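You operate a simulated robot arm through the tools that you are given. There is no shell and no other tool.

Carry out the task below with a simulated robot arm. There is one attempt and no reset: what you move stays moved.

TASK
Grease the bearing under the yellow lid, then test the tumbler for 500 turns.
Fine: switch off first, use the round brush and the blue tub, put the brush back, close the lid before you switch on, and switch off after the test. Set down upright: round brush. A coat counts when it lies all over at full strength: go over it till it gets no stronger.

The check looks at the end state, three seconds after you hand in, the way a careful person would. Anything else that was tipped, shoved, dropped, spilled or broken makes it a failure. Lids that push on must go on centred and level and be pressed home; caps that screw on are set level and turned clockwise until they are tight.

THE ROBOT
A 7-joint arm with a two-finger parallel gripper, fixed in place. Base frame: the origin is at the foot of the arm, x ahead of it, y to its left, z up; the work surface is at about z = 0.85. Units: m, rad, N and s.
Its first joint turns from -2.897 to 2.897 rad. Payload 4.4 kg.
The tool frame sits at the grasp point between the pads (the TCP): z along the fingers, y along the line on which they close. The tips reach 0.023 m beyond it. Largest opening 0.094 m; finger width 0.038, thickness 0.01; the body of the gripper, 0.054 by 0.096 m, starts 0.039 m behind the TCP.
Orientation is that of the tool frame in the base frame, as a unit quaternion [w, x, y, z]. With the fingers straight down and closing along the base's y, the tool's x points along the base's -x, its y along +y and its z along -z.

THE INTERFACE
- The arm moves only by the tool move_arm. Its argument "motion" is a list of rows, each a list of 7 numbers: the shift along the tool's x, y, z in m, then the turn, a rotation vector about the tool's x, y, z in rad, then the finger opening in m, from 0 to 0.094. In form: [[dx, dy, dz, rx, ry, rz, gripper], ...]. A call has 1 to 20 rows; each row shifts and turns the commanded pose from where the row before left it, along the tool's axes as they then stand. A row lasts 0.2 s, in which the tool goes at most 0.05 m and 0.15 rad; a call with a longer step from one row to the next is refused whole, and so is a gripper value outside its range. Where a pose cannot be reached the arm comes as near as it can. A force on the tool above 40 N (or 10 N above the force at the start of the call, whichever is more), or a blocked arm, ends the call early, and 0.2 s more pass. Each finger travels about 0.072 m/s and halts on what it meets, pressing with about 20 N; the grip force reading is that of the motor and also rises with nothing between the fingers. The clock runs only during rows and for 0.2 s after the last one: add rows that do not move to give the fingers time. It gives the time, the measured TCP pose, the force on the tool (base axes), the opening and the grip force at its end, in the units of the frame above (readings bear some noise), with the torque about the TCP (base axes, N m) and any sound that the robot's microphone picked up.
- Cameras (640 x 400 px; columns grow to the right, rows downward): "scene" is fixed at [0.2198, 0.6498, 1.7255]; the picture's right is [-0.67, -0.74, 0.00], its down [-0.41, 0.38, -0.83] and it looks along [0.61, -0.56, -0.56] (base axes); focal length 321 px, centre (320, 200). "wrist" rides on the gripper at [0.087, 0.016, -0.074] in the tool frame; the picture's right is [-0.18, 0.98, 0.00], its down [-0.58, -0.11, -0.81] and it looks along [-0.79, -0.15, 0.59] (tool axes); focal length 243 px, centre (320, 200). There is no depth. A picture from a camera that has moved, and an enlarged one, comes with that camera's place and axes in the base frame and with its lens.
- camera(camera): a new picture of that camera. No time passes.
- enlarge(camera, box): a new picture of the part [left, top, right, bottom] of that camera's present view, enlarged. No time passes.
- hand_in(): hands the job in; it is judged then, once.

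Nothing tells you positions but the pictures and the camera data. Unless the task says otherwise, let go and move clear before handing in.

The tools are called after ">>>" as name(argument=value, ...) on one line, values as JSON. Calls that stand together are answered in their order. move_arm: Moves the arm, as the interface text tells. Its arguments: {"type":"object","properties":{"motion":{"type":"array","items":{"type":"array","items":{"type":"number"}}}},"required":["motion"]} The other tools are called the same way: camera (camera) takes a picture; enlarge (camera, box) takes an enlarged picture of a part of a camera's view; hand_in () hands the job in.

At the start:

```text
clock: 0.0
ee_pos: [0.8135, -0.1263, 1.4848]
tcp_rot: [0.0, 0.001, 1.0, 0.0]
contact_force: [0.1, -0.7, -0.6]
moment: [0.02, -0.02, -0.01]
grip_width: 0.0942
grasp_force: 0.1
```

scene: 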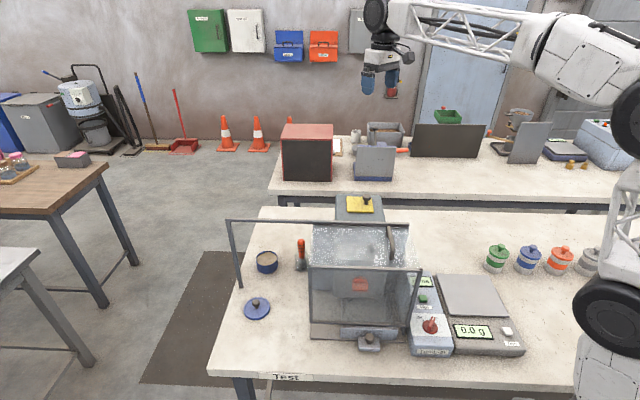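
wrist: 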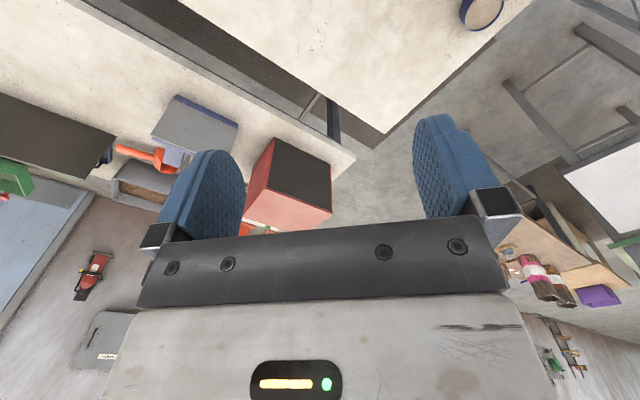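

I see a test bench with a guarded tumbler, a yellow lid behind it, four coloured tubs to the right, a switch box and scale, and an orange-handled item. I'll enlarge several parts of the scene before planning.

>>> enlarge(camera="scene", box=[220, 180, 420, 305])

>>> enlarge(camera="scene", box=[300, 260, 540, 400])

>>> enlarge(camera="scene", box=[460, 220, 640, 330])

>>> enlarge(camera="scene", box=[270, 90, 640, 210])

```text
3.20 times, centred on (320, 242) of scene
camera zoom: at [0.2198, 0.6498, 1.7255], right [-0.67, -0.74, 0.0], down [-0.41, 0.38, -0.83], along [0.61, -0.56, -0.56], focal length 1026 px, centre (320, 64)
```

zoom: 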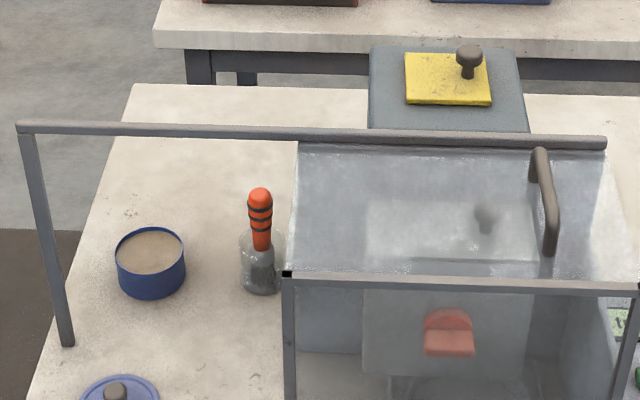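

```text
2.67 times, centred on (420, 330) of scene
camera zoom: at [0.2198, 0.6498, 1.7255], right [-0.67, -0.74, 0.0], down [-0.41, 0.38, -0.83], along [0.61, -0.56, -0.56], focal length 855 px, centre (53, -147)
```

zoom: 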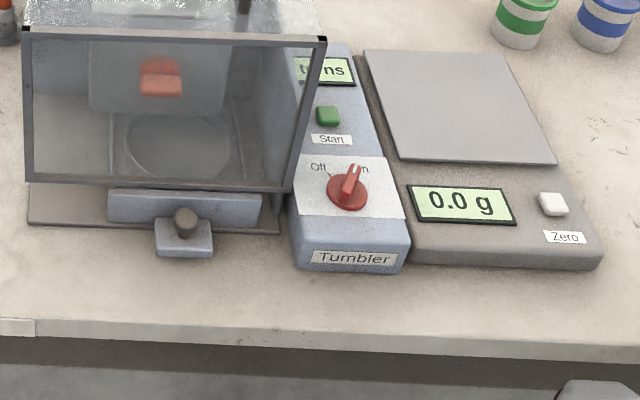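

```text
3.56 times, centred on (550, 275) of scene
camera zoom: at [0.2198, 0.6498, 1.7255], right [-0.67, -0.74, 0.0], down [-0.41, 0.38, -0.83], along [0.61, -0.56, -0.56], focal length 1141 px, centre (-498, -67)
```

zoom: 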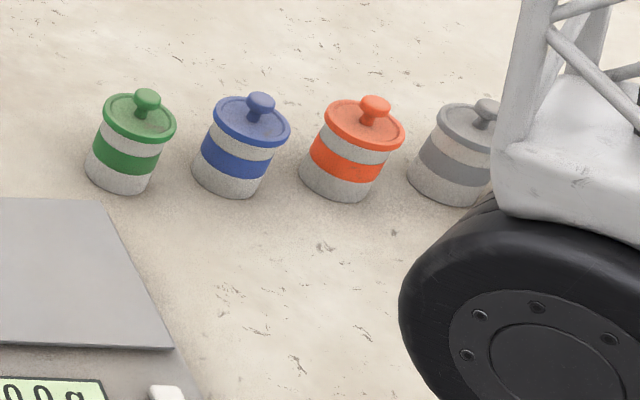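

```text
1.73 times, centred on (455, 150) of scene
camera zoom: at [0.2198, 0.6498, 1.7255], right [-0.67, -0.74, 0.0], down [-0.41, 0.38, -0.83], along [0.61, -0.56, -0.56], focal length 555 px, centre (86, 286)
```

zoom: 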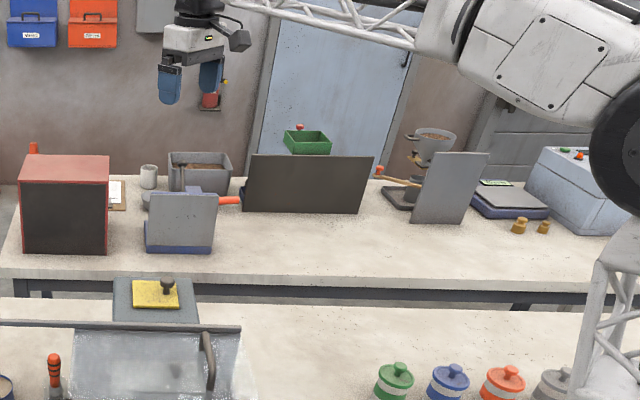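

The power knob seems to be pointing at "On", and there are two blue containers: an open one at left and a striped one at right. I'll zoom in more tightly to identify the brush, the knob, the display and the objects on the back table.

>>> enlarge(camera="scene", box=[240, 225, 330, 325])

>>> enlarge(camera="scene", box=[400, 265, 480, 365])

>>> enlarge(camera="scene", box=[330, 110, 460, 190])

>>> enlarge(camera="scene", box=[470, 95, 640, 195])

>>> enlarge(camera="scene", box=[0, 130, 120, 220])

>>> enlarge(camera="scene", box=[300, 185, 430, 355])

```text
4.00 times, centred on (285, 275) of scene
camera zoom: at [0.2198, 0.6498, 1.7255], right [-0.67, -0.74, 0.0], down [-0.41, 0.38, -0.83], along [0.61, -0.56, -0.56], focal length 1283 px, centre (460, -100)
```

zoom: 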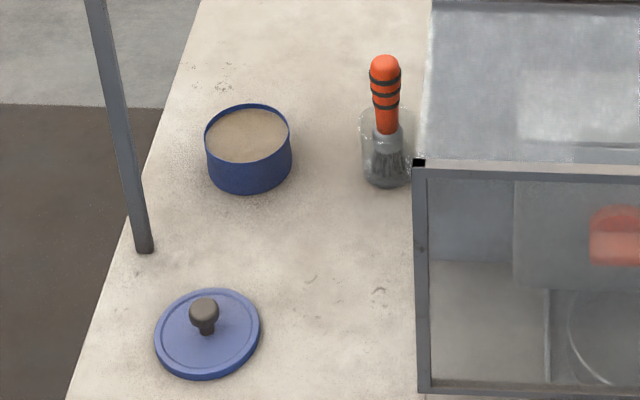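

```text
4.00 times, centred on (440, 315) of scene
camera zoom: at [0.2198, 0.6498, 1.7255], right [-0.67, -0.74, 0.0], down [-0.41, 0.38, -0.83], along [0.61, -0.56, -0.56], focal length 1283 px, centre (-160, -260)
```

zoom: 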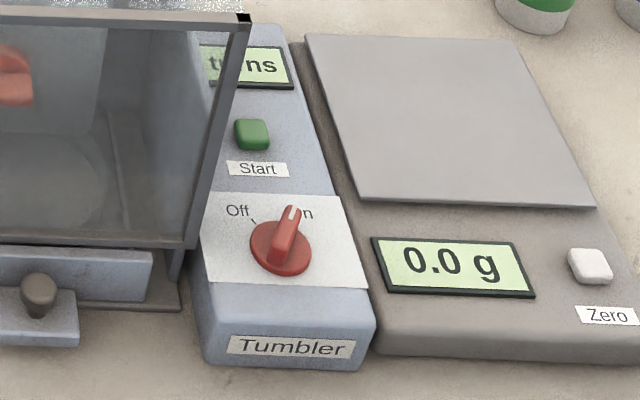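

```text
4.92 times, centred on (395, 150) of scene
camera zoom: at [0.2198, 0.6498, 1.7255], right [-0.67, -0.74, 0.0], down [-0.41, 0.38, -0.83], along [0.61, -0.56, -0.56], focal length 1579 px, centre (-49, 446)
```

zoom: 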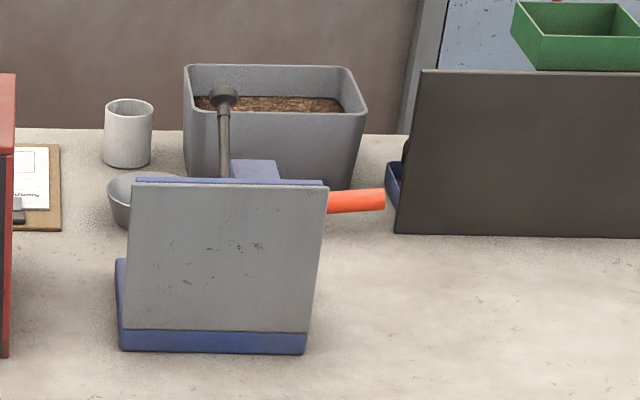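

```text
3.76 times, centred on (555, 145) of scene
camera zoom: at [0.2198, 0.6498, 1.7255], right [-0.67, -0.74, 0.0], down [-0.41, 0.38, -0.83], along [0.61, -0.56, -0.56], focal length 1208 px, centre (-565, 407)
```

zoom: 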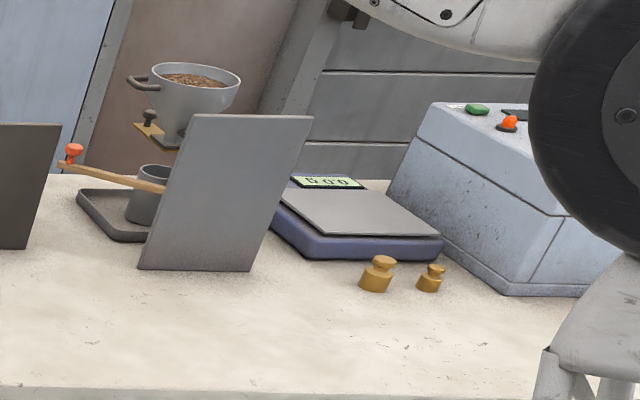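

```text
4.44 times, centred on (60, 175) of scene
camera zoom: at [0.2198, 0.6498, 1.7255], right [-0.67, -0.74, 0.0], down [-0.41, 0.38, -0.83], along [0.61, -0.56, -0.56], focal length 1426 px, centre (1476, 311)
```

zoom: 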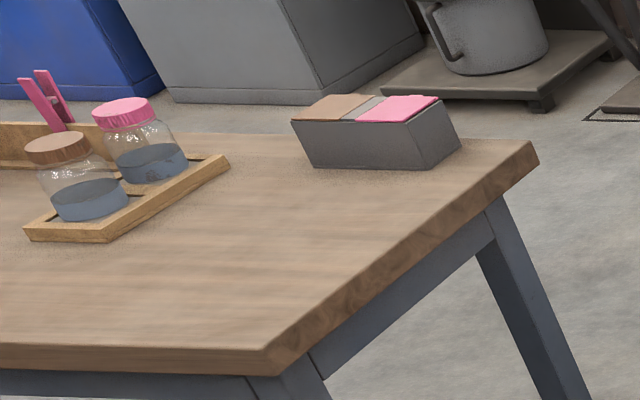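

```text
2.35 times, centred on (365, 270) of scene
camera zoom: at [0.2198, 0.6498, 1.7255], right [-0.67, -0.74, 0.0], down [-0.41, 0.38, -0.83], along [0.61, -0.56, -0.56], focal length 755 px, centre (214, 35)
```

zoom: 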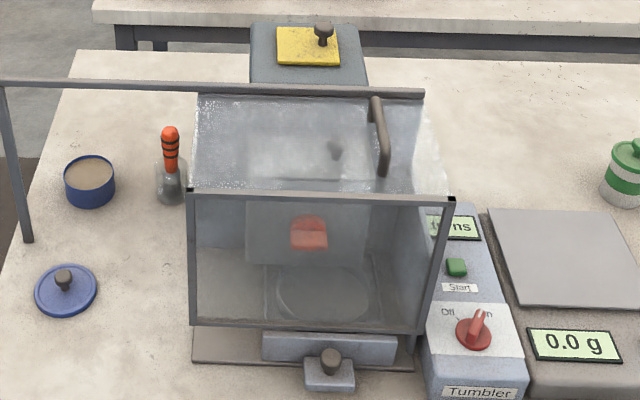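

The brush with the orange handle stands in a glass jar near the hood. The open blue tin beside it seems about 1.0 m from the base, while the striped blue tub is near (0.34, -0.48). I'll pull the arm back at a safe height and look around with the wrist camera.

>>> move_arm(motion=[[0.036, 0, 0.008, 0, 0, 0, 0.094], [0.036, 0, 0.008, 0, 0, 0, 0.094], [0.036, 0, 0.008, 0, 0, 0, 0.094], [0.036, 0, 0.008, 0, 0, 0, 0.094], [0.036, 0, 0.008, 0, 0, 0, 0.094], [0.036, 0, 0.008, 0, 0, 0, 0.094], [0.036, 0, 0.008, 0, 0, 0, 0.094], [0.036, 0, 0.008, 0, 0, 0, 0.094], [0.036, 0, 0.008, 0, 0, 0, 0.094], [0.036, 0, 0.008, 0, 0, 0, 0.094]])

>>> camera(camera="wrist")

>>> camera(camera="scene")

```text
clock: 2.2
ee_pos: [0.4547, -0.1269, 1.4039]
tcp_rot: [-0.001, 0.001, 1.0, 0.0]
contact_force: [-0.7, -0.4, -0.7]
moment: [-0.02, 0.04, -0.02]
grip_width: 0.0939
grasp_force: 0.0
```

```text
taken
camera wrist: at [0.3691, -0.1109, 1.4781], right [0.19, 0.98, 0.0], down [0.58, -0.11, 0.81], along [0.79, -0.15, -0.59], focal length 243 px, centre (320, 200)
```

wrist: 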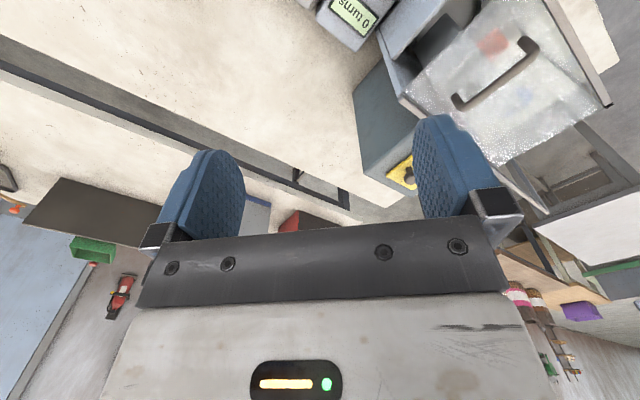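

```text
taken
```

scene: 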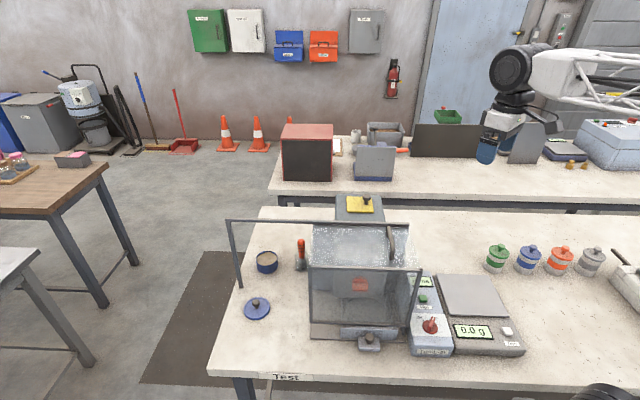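

The arm has now moved away from the right side of the scene, where something sits next to the tubs. I'll enlarge that area and the knob and display.

>>> enlarge(camera="scene", box=[540, 220, 640, 340])

>>> enlarge(camera="wrist", box=[300, 0, 640, 210])

>>> enlarge(camera="scene", box=[370, 200, 440, 290])

```text
3.33 times, centred on (590, 280) of scene
camera zoom: at [0.2198, 0.6498, 1.7255], right [-0.67, -0.74, 0.0], down [-0.41, 0.38, -0.83], along [0.61, -0.56, -0.56], focal length 1069 px, centre (-580, -67)
```

zoom: 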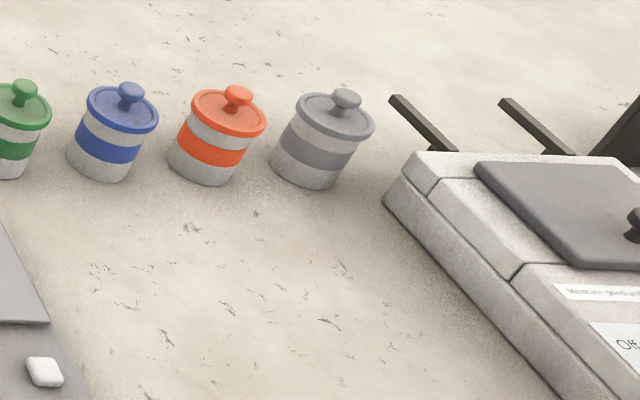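

```text
1.88 times, centred on (470, 105) of wrist
camera zoom: at [0.3691, -0.1109, 1.4781], right [0.19, 0.98, 0.0], down [0.58, -0.11, 0.81], along [0.79, -0.15, -0.59], focal length 457 px, centre (38, 379)
```

zoom: 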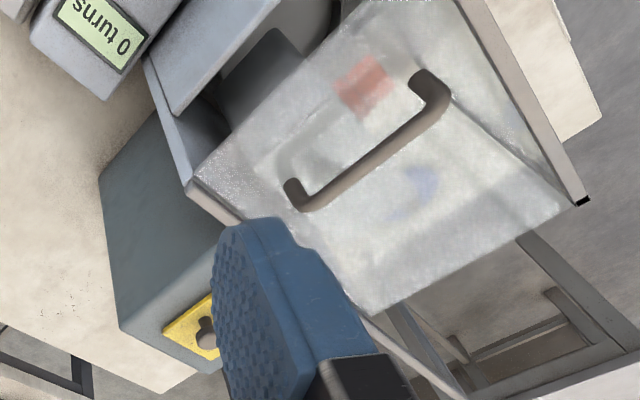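

```text
4.44 times, centred on (405, 245) of scene
camera zoom: at [0.2198, 0.6498, 1.7255], right [-0.67, -0.74, 0.0], down [-0.41, 0.38, -0.83], along [0.61, -0.56, -0.56], focal length 1426 px, centre (-58, 0)
```

zoom: 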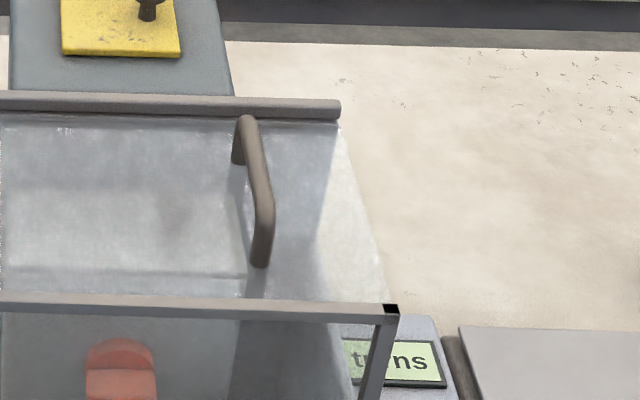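

The display reads "0 turns", and I place the yellow lid at about (0.76, -0.02, 1.14). Next I'll move over to look down at the brush jar, the tin and the hood from the base side.

>>> move_arm(motion=[[-0.0244, 0.0346, 0, 0, 0, 0, 0.094], [-0.0244, 0.0346, 0, 0, 0, 0, 0.094], [-0.0244, 0.0346, 0, 0, 0, 0, 0.094], [-0.0244, 0.0346, 0, 0, 0, 0, 0.094], [-0.0244, 0.0346, 0, 0, 0, 0, 0.094], [-0.0244, 0.0346, 0, 0, 0, 0, 0.094], [-0.0244, 0.0346, 0, 0, 0, 0, 0.094], [-0.0244, 0.0346, 0, 0, 0, 0, 0.094]])

>>> camera(camera="wrist")

>>> enlarge(camera="wrist", box=[200, 0, 480, 175])

```text
clock: 4.0
ee_pos: [0.65, 0.1535, 1.4056]
tcp_rot: [0.0, 0.0, 1.0, -0.001]
contact_force: [-1.5, 0.7, -0.1]
moment: [-0.01, -0.03, -0.01]
grip_width: 0.0939
grasp_force: 0.1
```

```text
taken
camera wrist: at [0.5641, 0.1687, 1.4792], right [0.18, 0.98, 0.0], down [0.58, -0.11, 0.81], along [0.79, -0.15, -0.59], focal length 243 px, centre (320, 200)
```

wrist: 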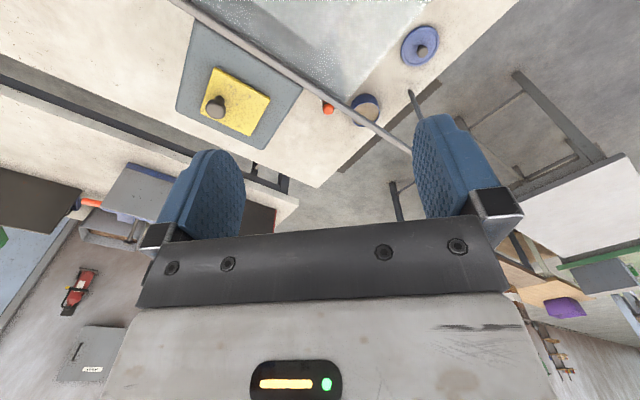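

```text
2.29 times, centred on (340, 88) of wrist
camera zoom: at [0.5641, 0.1687, 1.4792], right [0.18, 0.98, 0.0], down [0.58, -0.11, 0.81], along [0.79, -0.15, -0.59], focal length 555 px, centre (274, 457)
```

zoom: 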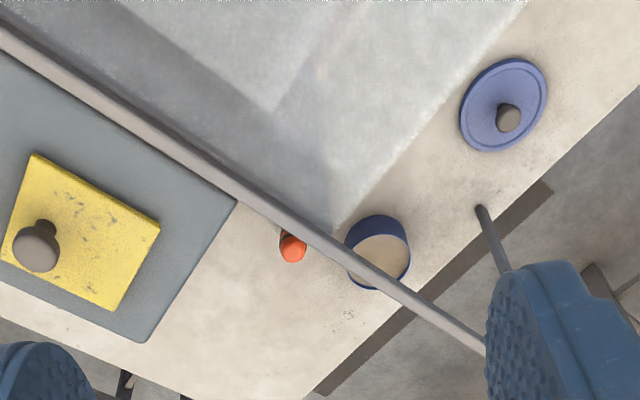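

The brush tip stands behind the rail at about (0.89, 0.12), and the rail is at z ≈ 1.14. Next I'll look at the striped tubs and the unseen right-hand side of the bench, to check whether there are other brushes.

>>> move_arm(motion=[[0.03, -0.03, 0.01, 0, 0, 0, 0.094], [0.03, -0.03, 0.01, 0, 0, 0, 0.094], [0.03, -0.03, 0.01, 0, 0, 0, 0.094], [0.03, -0.03, 0.01, 0, 0, 0, 0.094], [0.03, -0.03, 0.01, 0, 0, 0, 0.094], [0.03, -0.03, 0.01, 0, 0, 0, 0.094], [0.03, -0.03, 0.01, 0, 0, 0, 0.094], [0.03, -0.03, 0.01, 0, 0, 0, 0.094], [0.03, -0.03, 0.01, 0, 0, 0, 0.094], [0.03, -0.03, 0.01, 0, 0, 0, 0.094], [0, 0, 0, 0, 0, 0.15, 0.094], [0, 0, 0, 0, 0, 0.15, 0.094], [0, 0, 0, 0, 0, 0.15, 0.094], [0, 0, 0, 0, 0, 0.15, 0.094], [0, 0, 0, 0, 0, 0.15, 0.094], [0, 0, 0, 0, 0, 0.15, 0.094], [0, 0, 0, 0, 0, 0.15, 0.094], [0, 0, 0, 0, 0, 0.15, 0.094], [0, 0, 0, 0, 0, 0.15, 0.094], [0, 0, 0, 0, 0, 0.15, 0.094]])

>>> camera(camera="wrist")

>>> camera(camera="scene")

```text
clock: 8.2
ee_pos: [0.3479, -0.1498, 1.3052]
tcp_rot: [0.0, 0.683, 0.731, 0.0]
contact_force: [0.0, -0.7, 1.1]
moment: [-0.03, -0.01, -0.02]
grip_width: 0.0938
grasp_force: 0.1
```

```text
taken
camera wrist: at [0.3598, -0.0626, 1.3793], right [0.99, -0.12, 0.0], down [-0.07, -0.59, 0.81], along [-0.1, -0.8, -0.59], focal length 243 px, centre (320, 200)
```

wrist: 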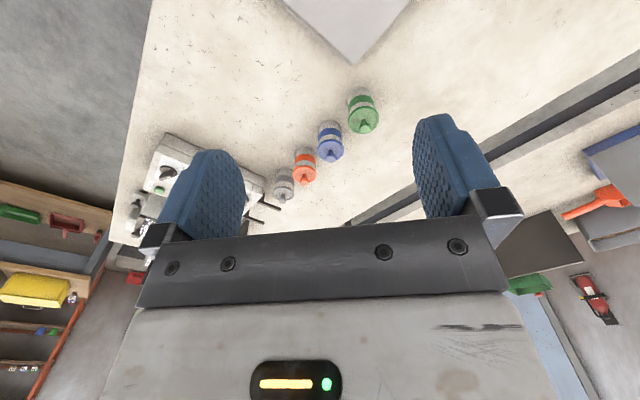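

```text
taken
```

scene: 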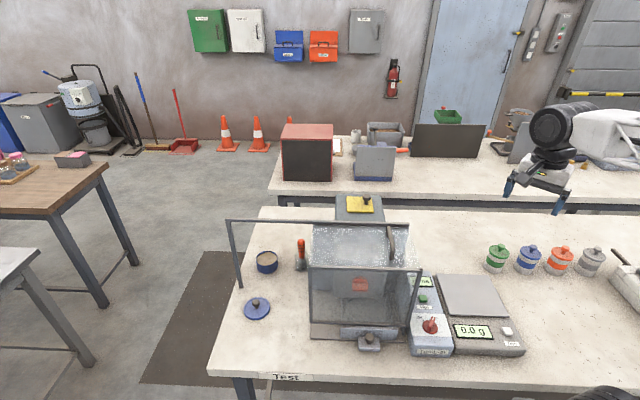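

The striped tubs stand in a row, with another machine to their right. I'll enlarge both to see labels and details.

>>> enlarge(camera="wrist", box=[245, 60, 415, 210])

>>> enlarge(camera="wrist", box=[100, 120, 300, 250])

>>> enlarge(camera="scene", box=[460, 230, 560, 290])

>>> enlarge(camera="scene", box=[500, 80, 640, 215])

```text
2.67 times, centred on (330, 135) of wrist
camera zoom: at [0.3598, -0.0626, 1.3793], right [0.99, -0.12, 0.0], down [-0.07, -0.59, 0.81], along [-0.1, -0.8, -0.59], focal length 647 px, centre (293, 373)
```

zoom: 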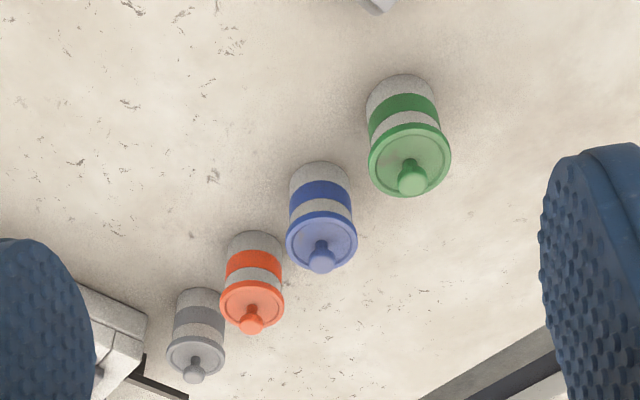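

```text
3.08 times, centred on (200, 185) of wrist
camera zoom: at [0.3598, -0.0626, 1.3793], right [0.99, -0.12, 0.0], down [-0.07, -0.59, 0.81], along [-0.1, -0.8, -0.59], focal length 746 px, centre (689, 246)
```

zoom: 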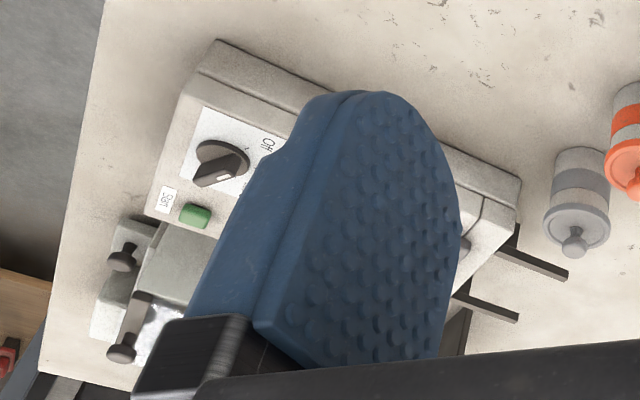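

```text
6.40 times, centred on (510, 260) of scene
camera zoom: at [0.2198, 0.6498, 1.7255], right [-0.67, -0.74, 0.0], down [-0.41, 0.38, -0.83], along [0.61, -0.56, -0.56], focal length 2053 px, centre (-896, -184)
```

zoom: 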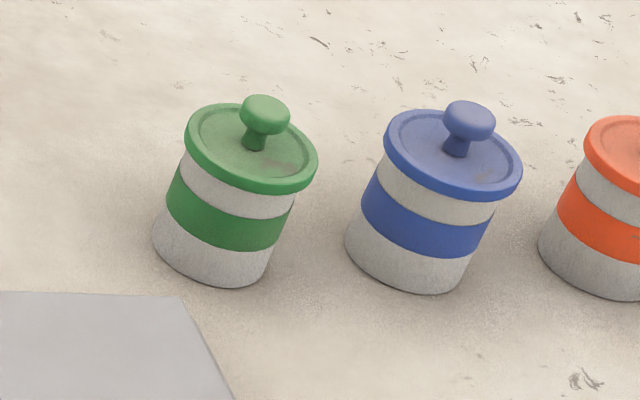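

```text
2.96 times, centred on (570, 148) of scene
camera zoom: at [0.2198, 0.6498, 1.7255], right [-0.67, -0.74, 0.0], down [-0.41, 0.38, -0.83], along [0.61, -0.56, -0.56], focal length 950 px, centre (-421, 356)
```

zoom: 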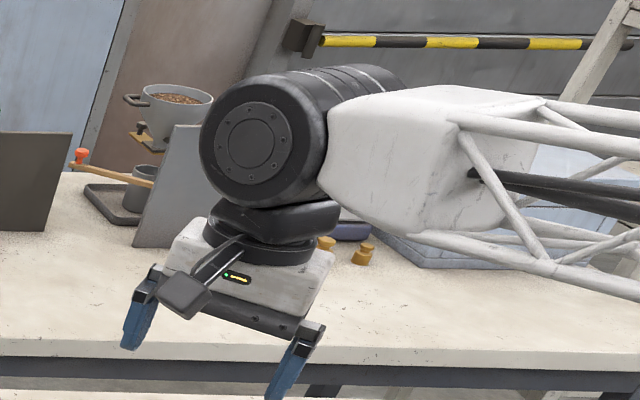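

The only brush I can see is the orange-handled one in the jar. The open solid-blue tub with tan grease stands beside it with its lid off, and the striped pots look like closed canisters. Next I'll look closely at the control box from the base side.

>>> move_arm(motion=[[0, 0, 0, 0, 0, -0.15, 0.094], [0, 0, 0, 0, 0, -0.15, 0.094], [0, 0, 0, 0, 0, -0.15, 0.094], [0, 0, 0, 0, 0, -0.15, 0.094], [0, 0, 0, 0, 0, -0.15, 0.094], [0, 0, 0, 0, 0, -0.15, 0.094], [0, 0, 0, 0, 0, -0.15, 0.094], [0, 0, 0, 0, 0, -0.15, 0.094], [0, 0, 0, 0, 0, -0.15, 0.094], [0, 0, 0, 0, 0, -0.15, 0.094], [0.0143, 0.0286, 0.0214, 0, 0, 0, 0.094], [0.0143, 0.0286, 0.0214, 0, 0, 0, 0.094], [0.0143, 0.0286, 0.0214, 0, 0, 0, 0.094], [0.0143, 0.0286, 0.0214, 0, 0, 0, 0.094], [0.0143, 0.0286, 0.0214, 0, 0, 0, 0.094], [0.0143, 0.0286, 0.0214, 0, 0, 0, 0.094], [0.0143, 0.0286, 0.0214, 0, 0, 0, 0.094]])

>>> camera(camera="wrist")

>>> enlarge(camera="wrist", box=[230, 0, 430, 180])

```text
clock: 11.8
ee_pos: [0.2466, 0.0522, 1.1565]
tcp_rot: [-0.001, 0.001, 1.0, 0.0]
contact_force: [0.1, 0.4, 0.1]
moment: [-0.04, 0.01, -0.01]
grip_width: 0.0937
grasp_force: 0.0
```

```text
taken
camera wrist: at [0.161, 0.068, 1.2298], right [0.19, 0.98, 0.0], down [0.58, -0.11, 0.81], along [0.79, -0.15, -0.59], focal length 243 px, centre (320, 200)
```

wrist: 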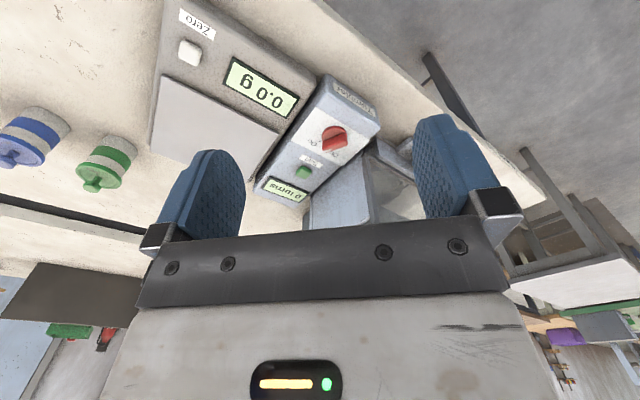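

```text
2.22 times, centred on (330, 90) of wrist
camera zoom: at [0.161, 0.068, 1.2298], right [0.19, 0.98, 0.0], down [0.58, -0.11, 0.81], along [0.79, -0.15, -0.59], focal length 539 px, centre (298, 444)
```

zoom: 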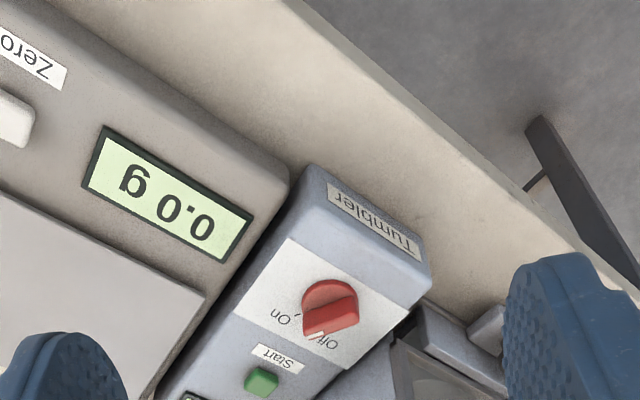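

In the scene view the pointer looked towards "On", but from here it looks near "Off". I'll zoom tightly from both cameras to settle which it is.

>>> enlarge(camera="wrist", box=[300, 105, 370, 170])

>>> enlarge(camera="scene", box=[405, 305, 455, 345])

>>> enlarge(camera="wrist", box=[240, 140, 330, 210])

```text
6.15 times, centred on (335, 138) of wrist
camera zoom: at [0.161, 0.068, 1.2298], right [0.19, 0.98, 0.0], down [0.58, -0.11, 0.81], along [0.79, -0.15, -0.59], focal length 1493 px, centre (228, 585)
```

zoom: 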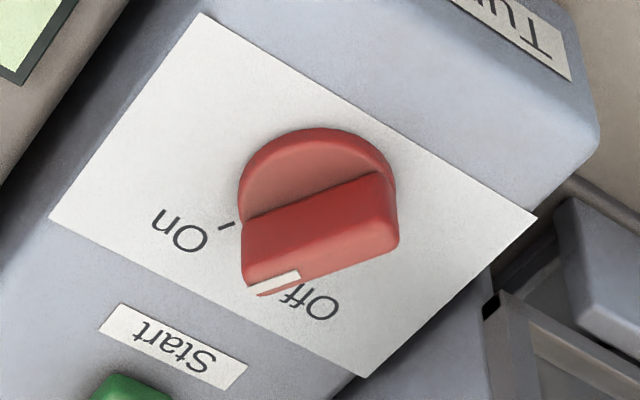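

```text
10.00 times, centred on (430, 325) of scene
camera zoom: at [0.2198, 0.6498, 1.7255], right [-0.67, -0.74, 0.0], down [-0.41, 0.38, -0.83], along [0.61, -0.56, -0.56], focal length 3208 px, centre (-780, -1050)
```

zoom: 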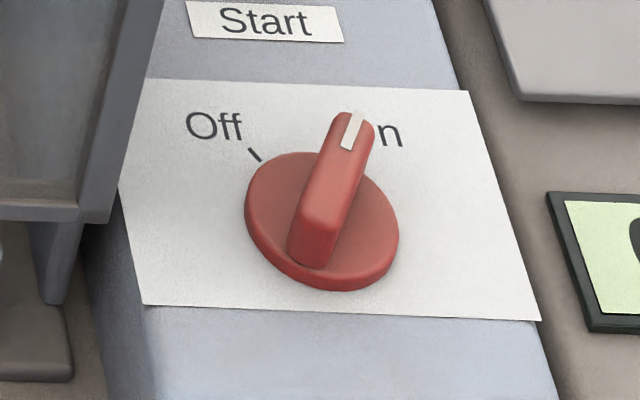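

```text
5.71 times, centred on (285, 175) of wrist
camera zoom: at [0.161, 0.068, 1.2298], right [0.19, 0.98, 0.0], down [0.58, -0.11, 0.81], along [0.79, -0.15, -0.59], focal length 1386 px, centre (520, 343)
```

zoom: 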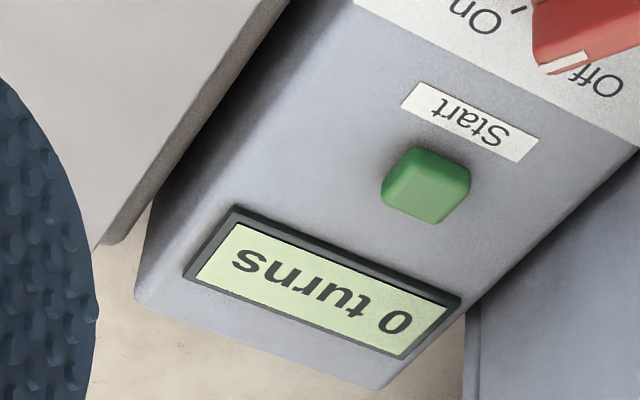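

The pointer lies about 32° clockwise from straight-ahead, so the switch is On and has to go counterclockwise to Off. I place the knob at about (0.419, 0.043, 0.914). The hood is close beside it, so I'll map the hood from a higher viewpoint before approaching.

>>> move_arm(motion=[[0.0057, 0.0143, -0.0357, 0, 0, 0, 0.094], [0.0057, 0.0143, -0.0357, 0, 0, 0, 0.094], [0.0057, 0.0143, -0.0357, 0, 0, 0, 0.094], [0.0057, 0.0143, -0.0357, 0, 0, 0, 0.094], [0.0057, 0.0143, -0.0357, 0, 0, 0, 0.094], [0.0057, 0.0143, -0.0357, 0, 0, 0, 0.094], [0.0057, 0.0143, -0.0357, 0, 0, 0, 0.094]])

>>> camera(camera="wrist")

>>> enlarge(camera="wrist", box=[200, 0, 480, 175])

>>> enlarge(camera="scene", box=[300, 215, 440, 355])

```text
clock: 13.4
ee_pos: [0.2084, 0.1504, 1.4058]
tcp_rot: [-0.001, 0.0, 1.0, 0.0]
contact_force: [0.5, -0.2, 0.1]
moment: [-0.01, 0.02, 0.02]
grip_width: 0.0941
grasp_force: 0.0
```

```text
taken
camera wrist: at [0.1225, 0.1662, 1.4795], right [0.18, 0.98, 0.0], down [0.58, -0.11, 0.81], along [0.79, -0.15, -0.59], focal length 243 px, centre (320, 200)
```

wrist: 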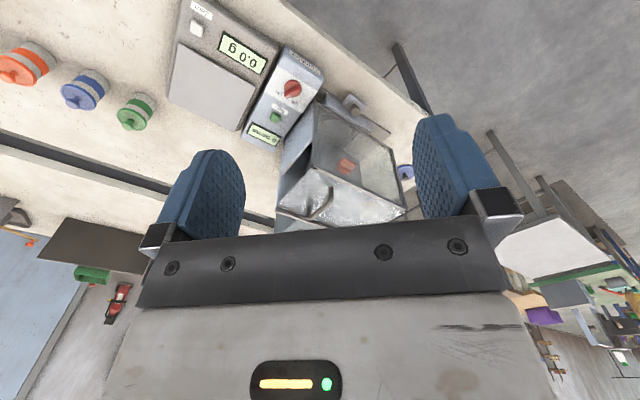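

```text
2.29 times, centred on (340, 88) of wrist
camera zoom: at [0.1225, 0.1662, 1.4795], right [0.18, 0.98, 0.0], down [0.58, -0.11, 0.81], along [0.79, -0.15, -0.59], focal length 555 px, centre (274, 457)
```

zoom: 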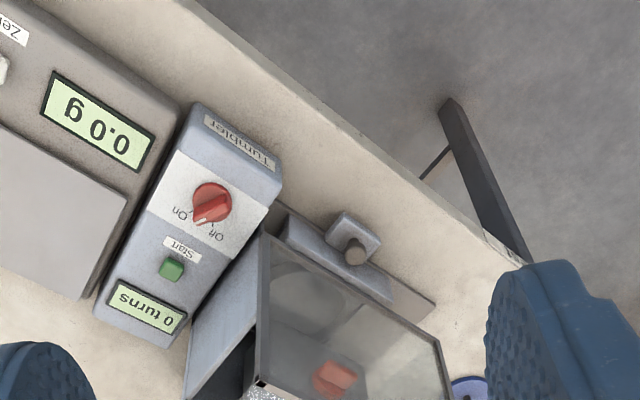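

```text
2.86 times, centred on (370, 285) of scene
camera zoom: at [0.2198, 0.6498, 1.7255], right [-0.67, -0.74, 0.0], down [-0.41, 0.38, -0.83], along [0.61, -0.56, -0.56], focal length 916 px, centre (177, -43)
```

zoom: 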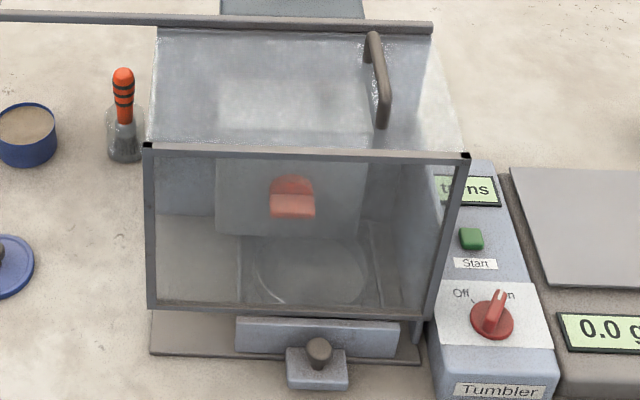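

The hood's right-front edge is at about (0.46, 0.088) and reaches up to z = 1.14, roughly 6 cm from the knob. I'll hover above the knob with the fingers aligned across its ridge and check the alignment before descending.

>>> move_arm(motion=[[-0.0263, -0.0134, 0.0232, 0, 0, 0, 0.06], [-0.0263, -0.0134, 0.0232, 0, 0, 0, 0.06], [-0.0263, -0.0134, 0.0232, 0, 0, 0, 0.06], [-0.0263, -0.0134, 0.0232, 0, 0, 0, 0.06], [-0.0263, -0.0134, 0.0232, 0, 0, 0, 0.06], [-0.0263, -0.0134, 0.0232, 0, 0, 0, 0.06], [-0.0263, -0.0134, 0.0232, 0, 0, 0, 0.06], [-0.0263, -0.0134, 0.0232, 0, 0, 0, 0.06], [0, 0, 0, 0, 0, 0.1433, 0.06], [0, 0, 0, 0, 0, 0.1433, 0.06], [0, 0, 0, 0, 0, 0.1433, 0.06], [0, 0, 0, 0, 0, 0.1433, 0.06], [0, 0, 0, 0, 0, 0.1433, 0.06], [0, 0, 0, 0, 0, 0.1433, 0.06], [0, 0, 0, 0, 0, 0.1433, 0.06], [0, 0, 0, 0, 0, 0.1433, 0.06], [0, 0, 0, 0, 0, 0.1433, 0.06]])

>>> camera(camera="wrist")

>>> camera(camera="scene")

```text
clock: 17.0
ee_pos: [0.4193, 0.0427, 1.2197]
tcp_rot: [-0.001, 0.602, 0.799, -0.001]
contact_force: [-0.1, 0.1, 0.5]
moment: [0.04, 0.02, 0.0]
grip_width: 0.06
grasp_force: 0.1
```

```text
taken
camera wrist: at [0.4122, 0.1304, 1.2944], right [1.0, 0.09, 0.0], down [0.06, -0.59, 0.81], along [0.07, -0.8, -0.59], focal length 243 px, centre (320, 200)
```

wrist: 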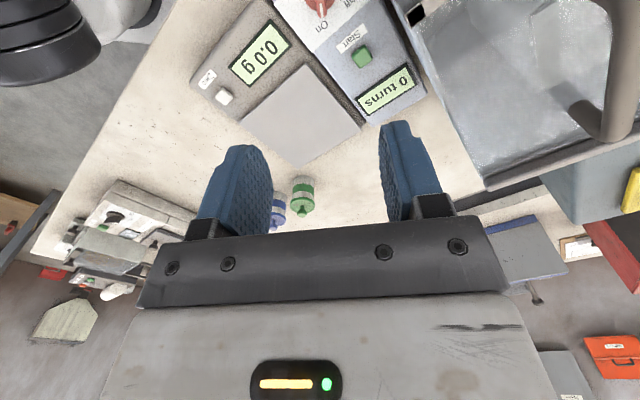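

```text
taken
```

scene: 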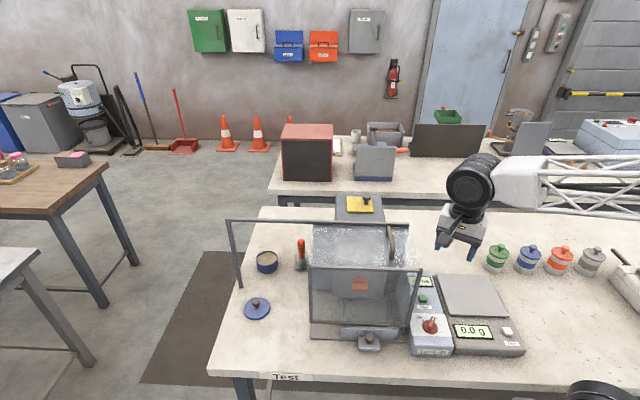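

The knob is at the top of the wrist view. I'll enlarge it and refine the position of the ridge and the hood edge.

>>> enlarge(camera="wrist", box=[260, 0, 440, 112])

>>> enlarge(camera="scene", box=[400, 150, 560, 270])

```text
3.56 times, centred on (350, 56) of wrist
camera zoom: at [0.4122, 0.1304, 1.2944], right [1.0, 0.09, 0.0], down [0.06, -0.59, 0.81], along [0.07, -0.8, -0.59], focal length 863 px, centre (213, 712)
```

zoom: 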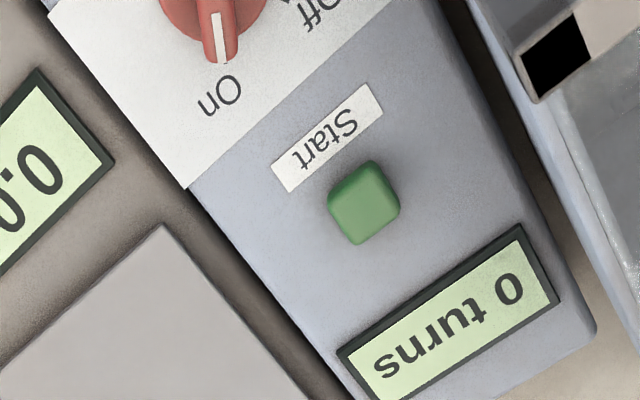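

```text
3.33 times, centred on (480, 210) of scene
camera zoom: at [0.2198, 0.6498, 1.7255], right [-0.67, -0.74, 0.0], down [-0.41, 0.38, -0.83], along [0.61, -0.56, -0.56], focal length 1069 px, centre (-213, 167)
```

zoom: 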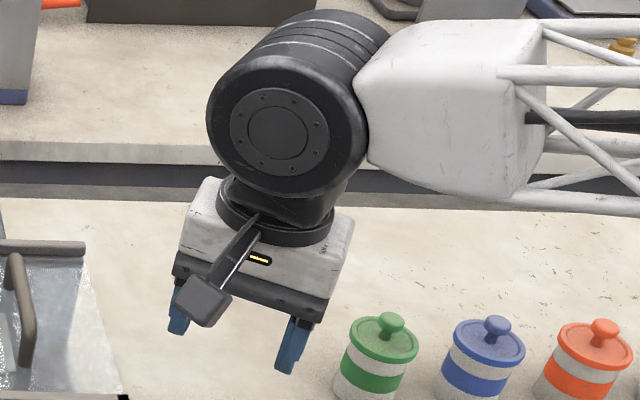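

The ridge lines up with the gripper's mid-plane within a millimetre or two, and the hood edge clears it by about 6 cm. I'll descend partway and check again.

>>> move_arm(motion=[[0, 0, 0.039, 0, 0, 0, 0.045], [0, 0, 0.039, 0, 0, 0, 0.045], [0, 0, 0.039, 0, 0, 0, 0.045], [0, 0, 0.039, 0, 0, 0, 0.045], [0, 0, 0.039, 0, 0, 0, 0.045], [0, 0, 0.039, 0, 0, 0, 0.045]])

>>> camera(camera="scene")

>>> enlarge(camera="scene", box=[360, 220, 500, 350])

>>> camera(camera="wrist")

```text
clock: 18.4
ee_pos: [0.4169, 0.0431, 0.9856]
tcp_rot: [0.0, 0.602, 0.799, -0.001]
contact_force: [0.0, -0.1, 0.2]
moment: [0.02, 0.0, 0.0]
grip_width: 0.045
grasp_force: 0.2
```

```text
taken
```

scene: 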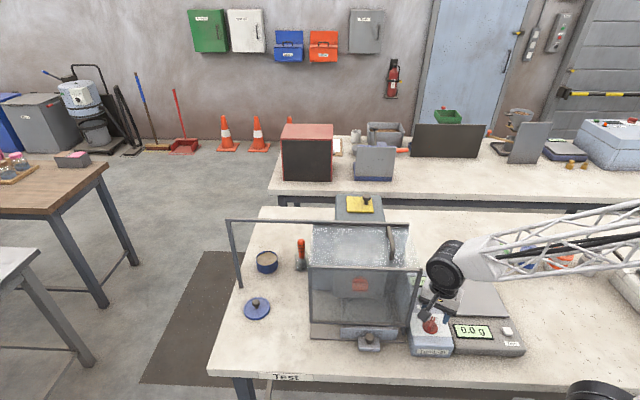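

```text
3.08 times, centred on (430, 285) of scene
camera zoom: at [0.2198, 0.6498, 1.7255], right [-0.67, -0.74, 0.0], down [-0.41, 0.38, -0.83], along [0.61, -0.56, -0.56], focal length 987 px, centre (-18, -62)
```

zoom: 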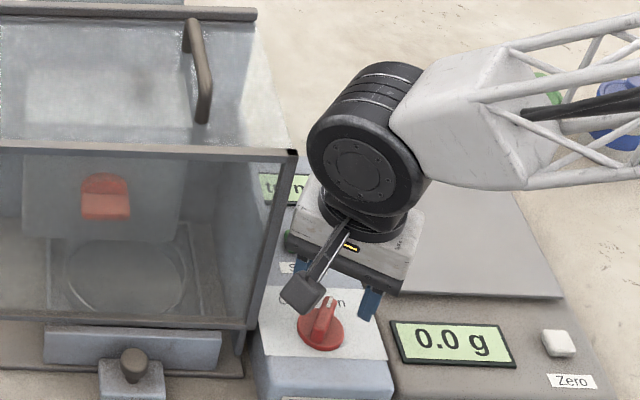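

```text
taken
camera wrist: at [0.4097, 0.1295, 1.0598], right [1.0, 0.09, 0.0], down [0.06, -0.59, 0.81], along [0.08, -0.8, -0.59], focal length 243 px, centre (320, 200)
```

wrist: 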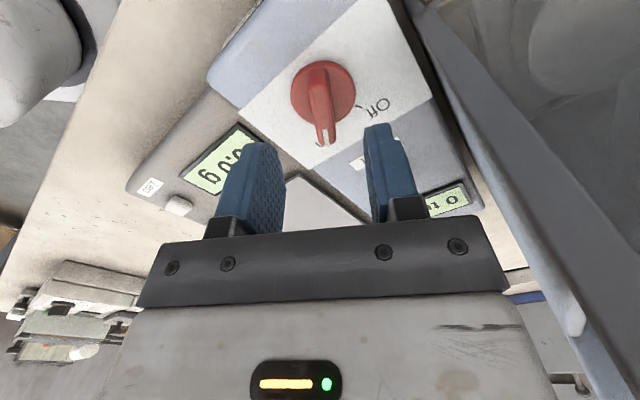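

The alignment still looks good, and the hood frame is clear on the right. I'll nudge 2.5 mm along the closing axis and descend so that the fingertips straddle the ridge.

>>> move_arm(motion=[[0, 0.0025, 0.014, 0, 0, 0, 0.045], [0, 0, 0.014, 0, 0, 0, 0.045], [0, 0, 0.012, 0, 0, 0, 0.045], [0, 0, 0, 0, 0, 0, 0.045]])

>>> camera(camera="wrist")

>>> enlarge(camera="scene", box=[380, 250, 480, 350])

```text
clock: 19.4
ee_pos: [0.4211, 0.0444, 0.9451]
tcp_rot: [0.0, 0.601, 0.799, 0.0]
contact_force: [-0.1, -0.3, 0.0]
moment: [0.02, 0.03, 0.03]
grip_width: 0.0452
grasp_force: 0.1
```

```text
taken
camera wrist: at [0.4133, 0.1315, 1.0195], right [1.0, 0.1, 0.0], down [0.06, -0.59, 0.81], along [0.08, -0.8, -0.59], focal length 243 px, centre (320, 200)
```

wrist: 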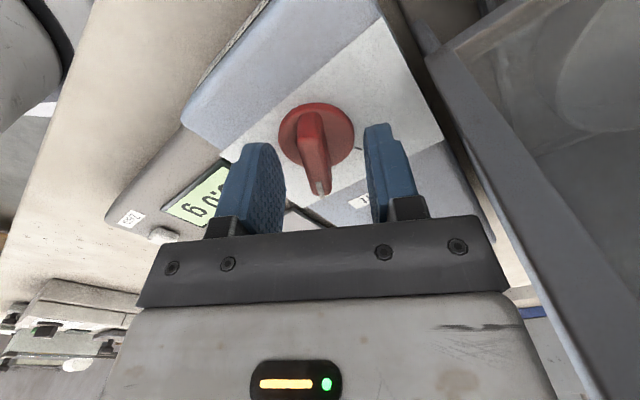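

```text
4.00 times, centred on (430, 300) of scene
camera zoom: at [0.2198, 0.6498, 1.7255], right [-0.67, -0.74, 0.0], down [-0.41, 0.38, -0.83], along [0.61, -0.56, -0.56], focal length 1283 px, centre (-120, -200)
```

zoom: 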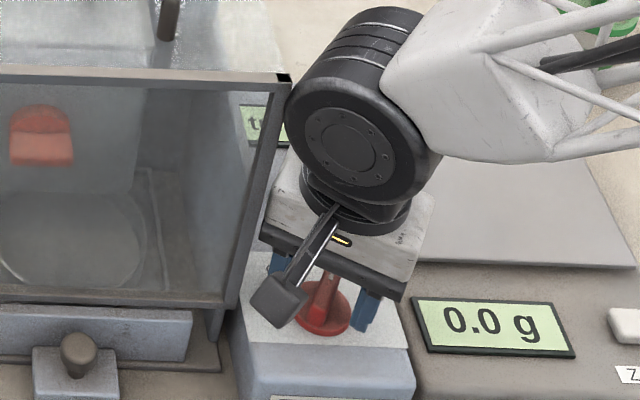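

The fingertips now straddle the red ridge with no contact force. I'll close the fingers on it.

>>> move_arm(motion=[[0, 0, 0, 0, 0, 0, 0.02], [0, 0, 0, 0, 0, 0, 0.005], [0, 0, 0, 0, 0, 0, 0.005], [0, 0, 0, 0, 0, 0, 0.005]])

>>> camera(camera="wrist")

```text
clock: 20.4
ee_pos: [0.4201, 0.0437, 0.9458]
tcp_rot: [-0.001, 0.601, 0.799, -0.001]
contact_force: [-21.7, -3.6, -1.3]
moment: [0.03, 0.21, 0.01]
grip_width: 0.0145
grasp_force: 10.5
```

```text
taken
camera wrist: at [0.4128, 0.1315, 1.0192], right [1.0, 0.1, 0.0], down [0.06, -0.59, 0.81], along [0.08, -0.8, -0.59], focal length 243 px, centre (320, 200)
```

wrist: 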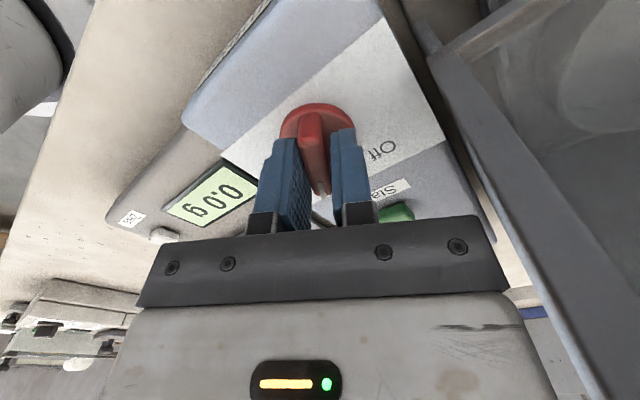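

The grip closed at 14.5 mm but the lateral force is one-sided (-22 N along x), so I'm slightly off-centre. I'll shift about 2 mm along -y of the tool to balance it.

>>> move_arm(motion=[[0, -0.001, 0, 0, 0, 0, 0.005], [0, -0.001, 0, 0, 0, 0, 0.005], [0, 0, 0, 0, 0, 0, 0.005]])

```text
clock: 21.2
ee_pos: [0.4188, 0.0433, 0.9464]
tcp_rot: [0.0, 0.602, 0.799, 0.0]
contact_force: [-11.9, -4.3, -7.0]
moment: [0.05, 0.13, 0.0]
grip_width: 0.0121
grasp_force: 44.6
```

That balanced the grip. I'll shift one more millimetre and then turn the knob counterclockwise towards Off in small steps.

>>> move_arm(motion=[[0, -0.001, 0, 0, 0, 0, 0.005], [0, 0, 0, 0, 0, -0.1, 0.005], [0, 0, 0, 0, 0, -0.1, 0.005], [0, 0, 0, 0, 0, -0.1, 0.005], [0, 0, 0, 0, 0, -0.1, 0.005]])

>>> camera(camera="wrist")

```text
clock: 22.1
ee_pos: [0.4191, 0.0436, 0.9456]
tcp_rot: [0.0, 0.502, 0.865, 0.0]
contact_force: [4.2, 5.6, -9.4]
moment: [0.65, 0.12, 0.0]
grip_width: 0.0119
grasp_force: 44.9
stopped in row 4: the force on the tool passed its limit at 42 N (the readings are from after the stop); the commanded pose is now the measured one
```

```text
taken
camera wrist: at [0.3912, 0.1264, 1.0203], right [0.95, 0.32, 0.0], down [0.19, -0.56, 0.81], along [0.26, -0.76, -0.59], focal length 243 px, centre (320, 200)
```

wrist: 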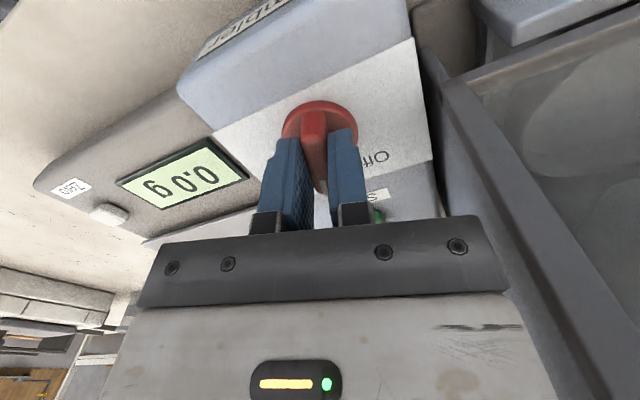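

The knob has turned with the grip by about 14°, then the force limit was hit, probably from a small off-axis offset. The stress is released now, so I'll continue in smaller steps.

>>> move_arm(motion=[[0, 0, 0, 0, 0, -0.06, 0.005], [0, 0, 0, 0, 0, -0.06, 0.005], [0, 0, 0, 0, 0, -0.06, 0.005]])

```text
clock: 22.9
ee_pos: [0.4186, 0.0428, 0.9463]
tcp_rot: [0.0, 0.423, 0.906, 0.0]
contact_force: [-17.8, 17.4, 16.9]
moment: [-0.08, -0.05, -0.03]
grip_width: 0.012
grasp_force: 44.9
```

The knob is 24° along. The reaction points along the tool's +x, so I'll shift 2 mm that way to follow the knob's axis and keep turning.

>>> move_arm(motion=[[0.002, 0, -0.001, 0, 0, 0, 0.005], [0, 0, 0, 0, 0, -0.06, 0.005], [0.0005, 0, 0, 0, 0, -0.06, 0.005], [0, 0, 0, 0, 0, -0.06, 0.005]])

```text
clock: 23.9
ee_pos: [0.4171, 0.0446, 0.9479]
tcp_rot: [0.0, 0.344, 0.939, 0.0]
contact_force: [5.6, -1.9, -5.8]
moment: [-0.44, -0.66, 0.01]
grip_width: 0.0119
grasp_force: 44.9
stopped in row 4: the force on the tool passed its limit at 40 N (the readings are from after the stop); the commanded pose is now the measured one
```

Another 10° is done, and the force is relaxed after the stop. I'll continue in small increments.

>>> move_arm(motion=[[0, 0, 0, 0, 0, -0.06, 0.005], [0, 0, 0, 0, 0, -0.06, 0.005], [0, 0, 0, 0, 0, -0.06, 0.005]])

>>> camera(camera="wrist")

```text
clock: 24.7
ee_pos: [0.4172, 0.045, 0.9477]
tcp_rot: [0.001, 0.259, 0.966, 0.0]
contact_force: [10.5, 3.0, -2.1]
moment: [0.01, -0.29, 0.03]
grip_width: 0.012
grasp_force: 44.9
```

```text
taken
camera wrist: at [0.3517, 0.1011, 1.0214], right [0.65, 0.76, 0.0], down [0.45, -0.39, 0.81], along [0.61, -0.52, -0.59], focal length 243 px, centre (320, 200)
```

wrist: 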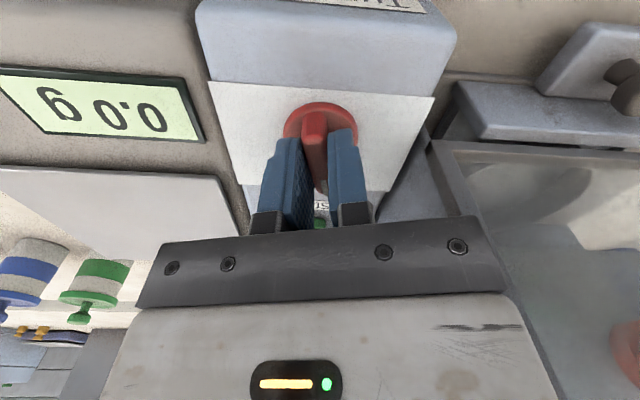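

The knob is 44° round and following the grip well. About 18–20° remain, so I'll continue carefully until it reaches the Off stop.

>>> move_arm(motion=[[0, 0, 0, 0, 0, -0.06, 0.005], [0, 0, 0, 0, 0, -0.06, 0.005], [0, 0, 0, 0, 0, -0.06, 0.005]])

```text
clock: 25.5
ee_pos: [0.4183, 0.0439, 0.9474]
tcp_rot: [-0.001, 0.171, 0.985, 0.0]
contact_force: [-0.8, -3.4, 7.2]
moment: [-0.53, -1.38, -0.03]
grip_width: 0.0119
grasp_force: 44.8
```

54° done. I'll continue with the last part.

>>> move_arm(motion=[[0, 0, 0, 0, 0, -0.05, 0.005], [0, 0, 0, 0, 0, -0.05, 0.005], [0, 0, 0, 0, 0, -0.05, 0.005]])

>>> enlarge(camera="scene", box=[390, 270, 470, 350])

```text
clock: 26.4
ee_pos: [0.4176, 0.0445, 0.9471]
tcp_rot: [0.0, 0.099, 0.995, -0.001]
contact_force: [-3.5, -16.3, 7.7]
moment: [-0.11, 0.59, -0.91]
grip_width: 0.0121
grasp_force: 45.3
stopped in row 3: the force on the tool passed its limit at 42 N (the readings are from after the stop); the commanded pose is now the measured one
```

```text
5.00 times, centred on (430, 310) of scene
camera zoom: at [0.2198, 0.6498, 1.7255], right [-0.67, -0.74, 0.0], down [-0.41, 0.38, -0.83], along [0.61, -0.56, -0.56], focal length 1604 px, centre (-230, -350)
```

zoom: 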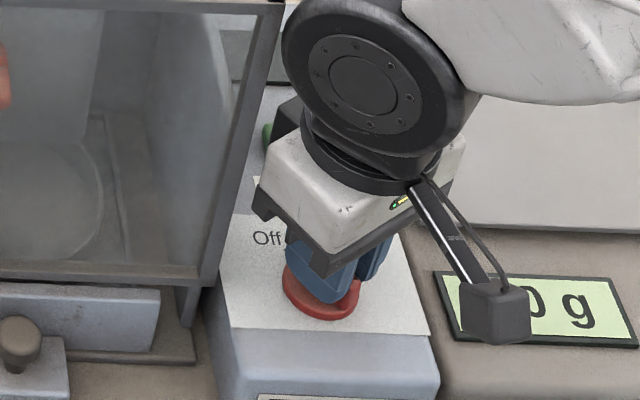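

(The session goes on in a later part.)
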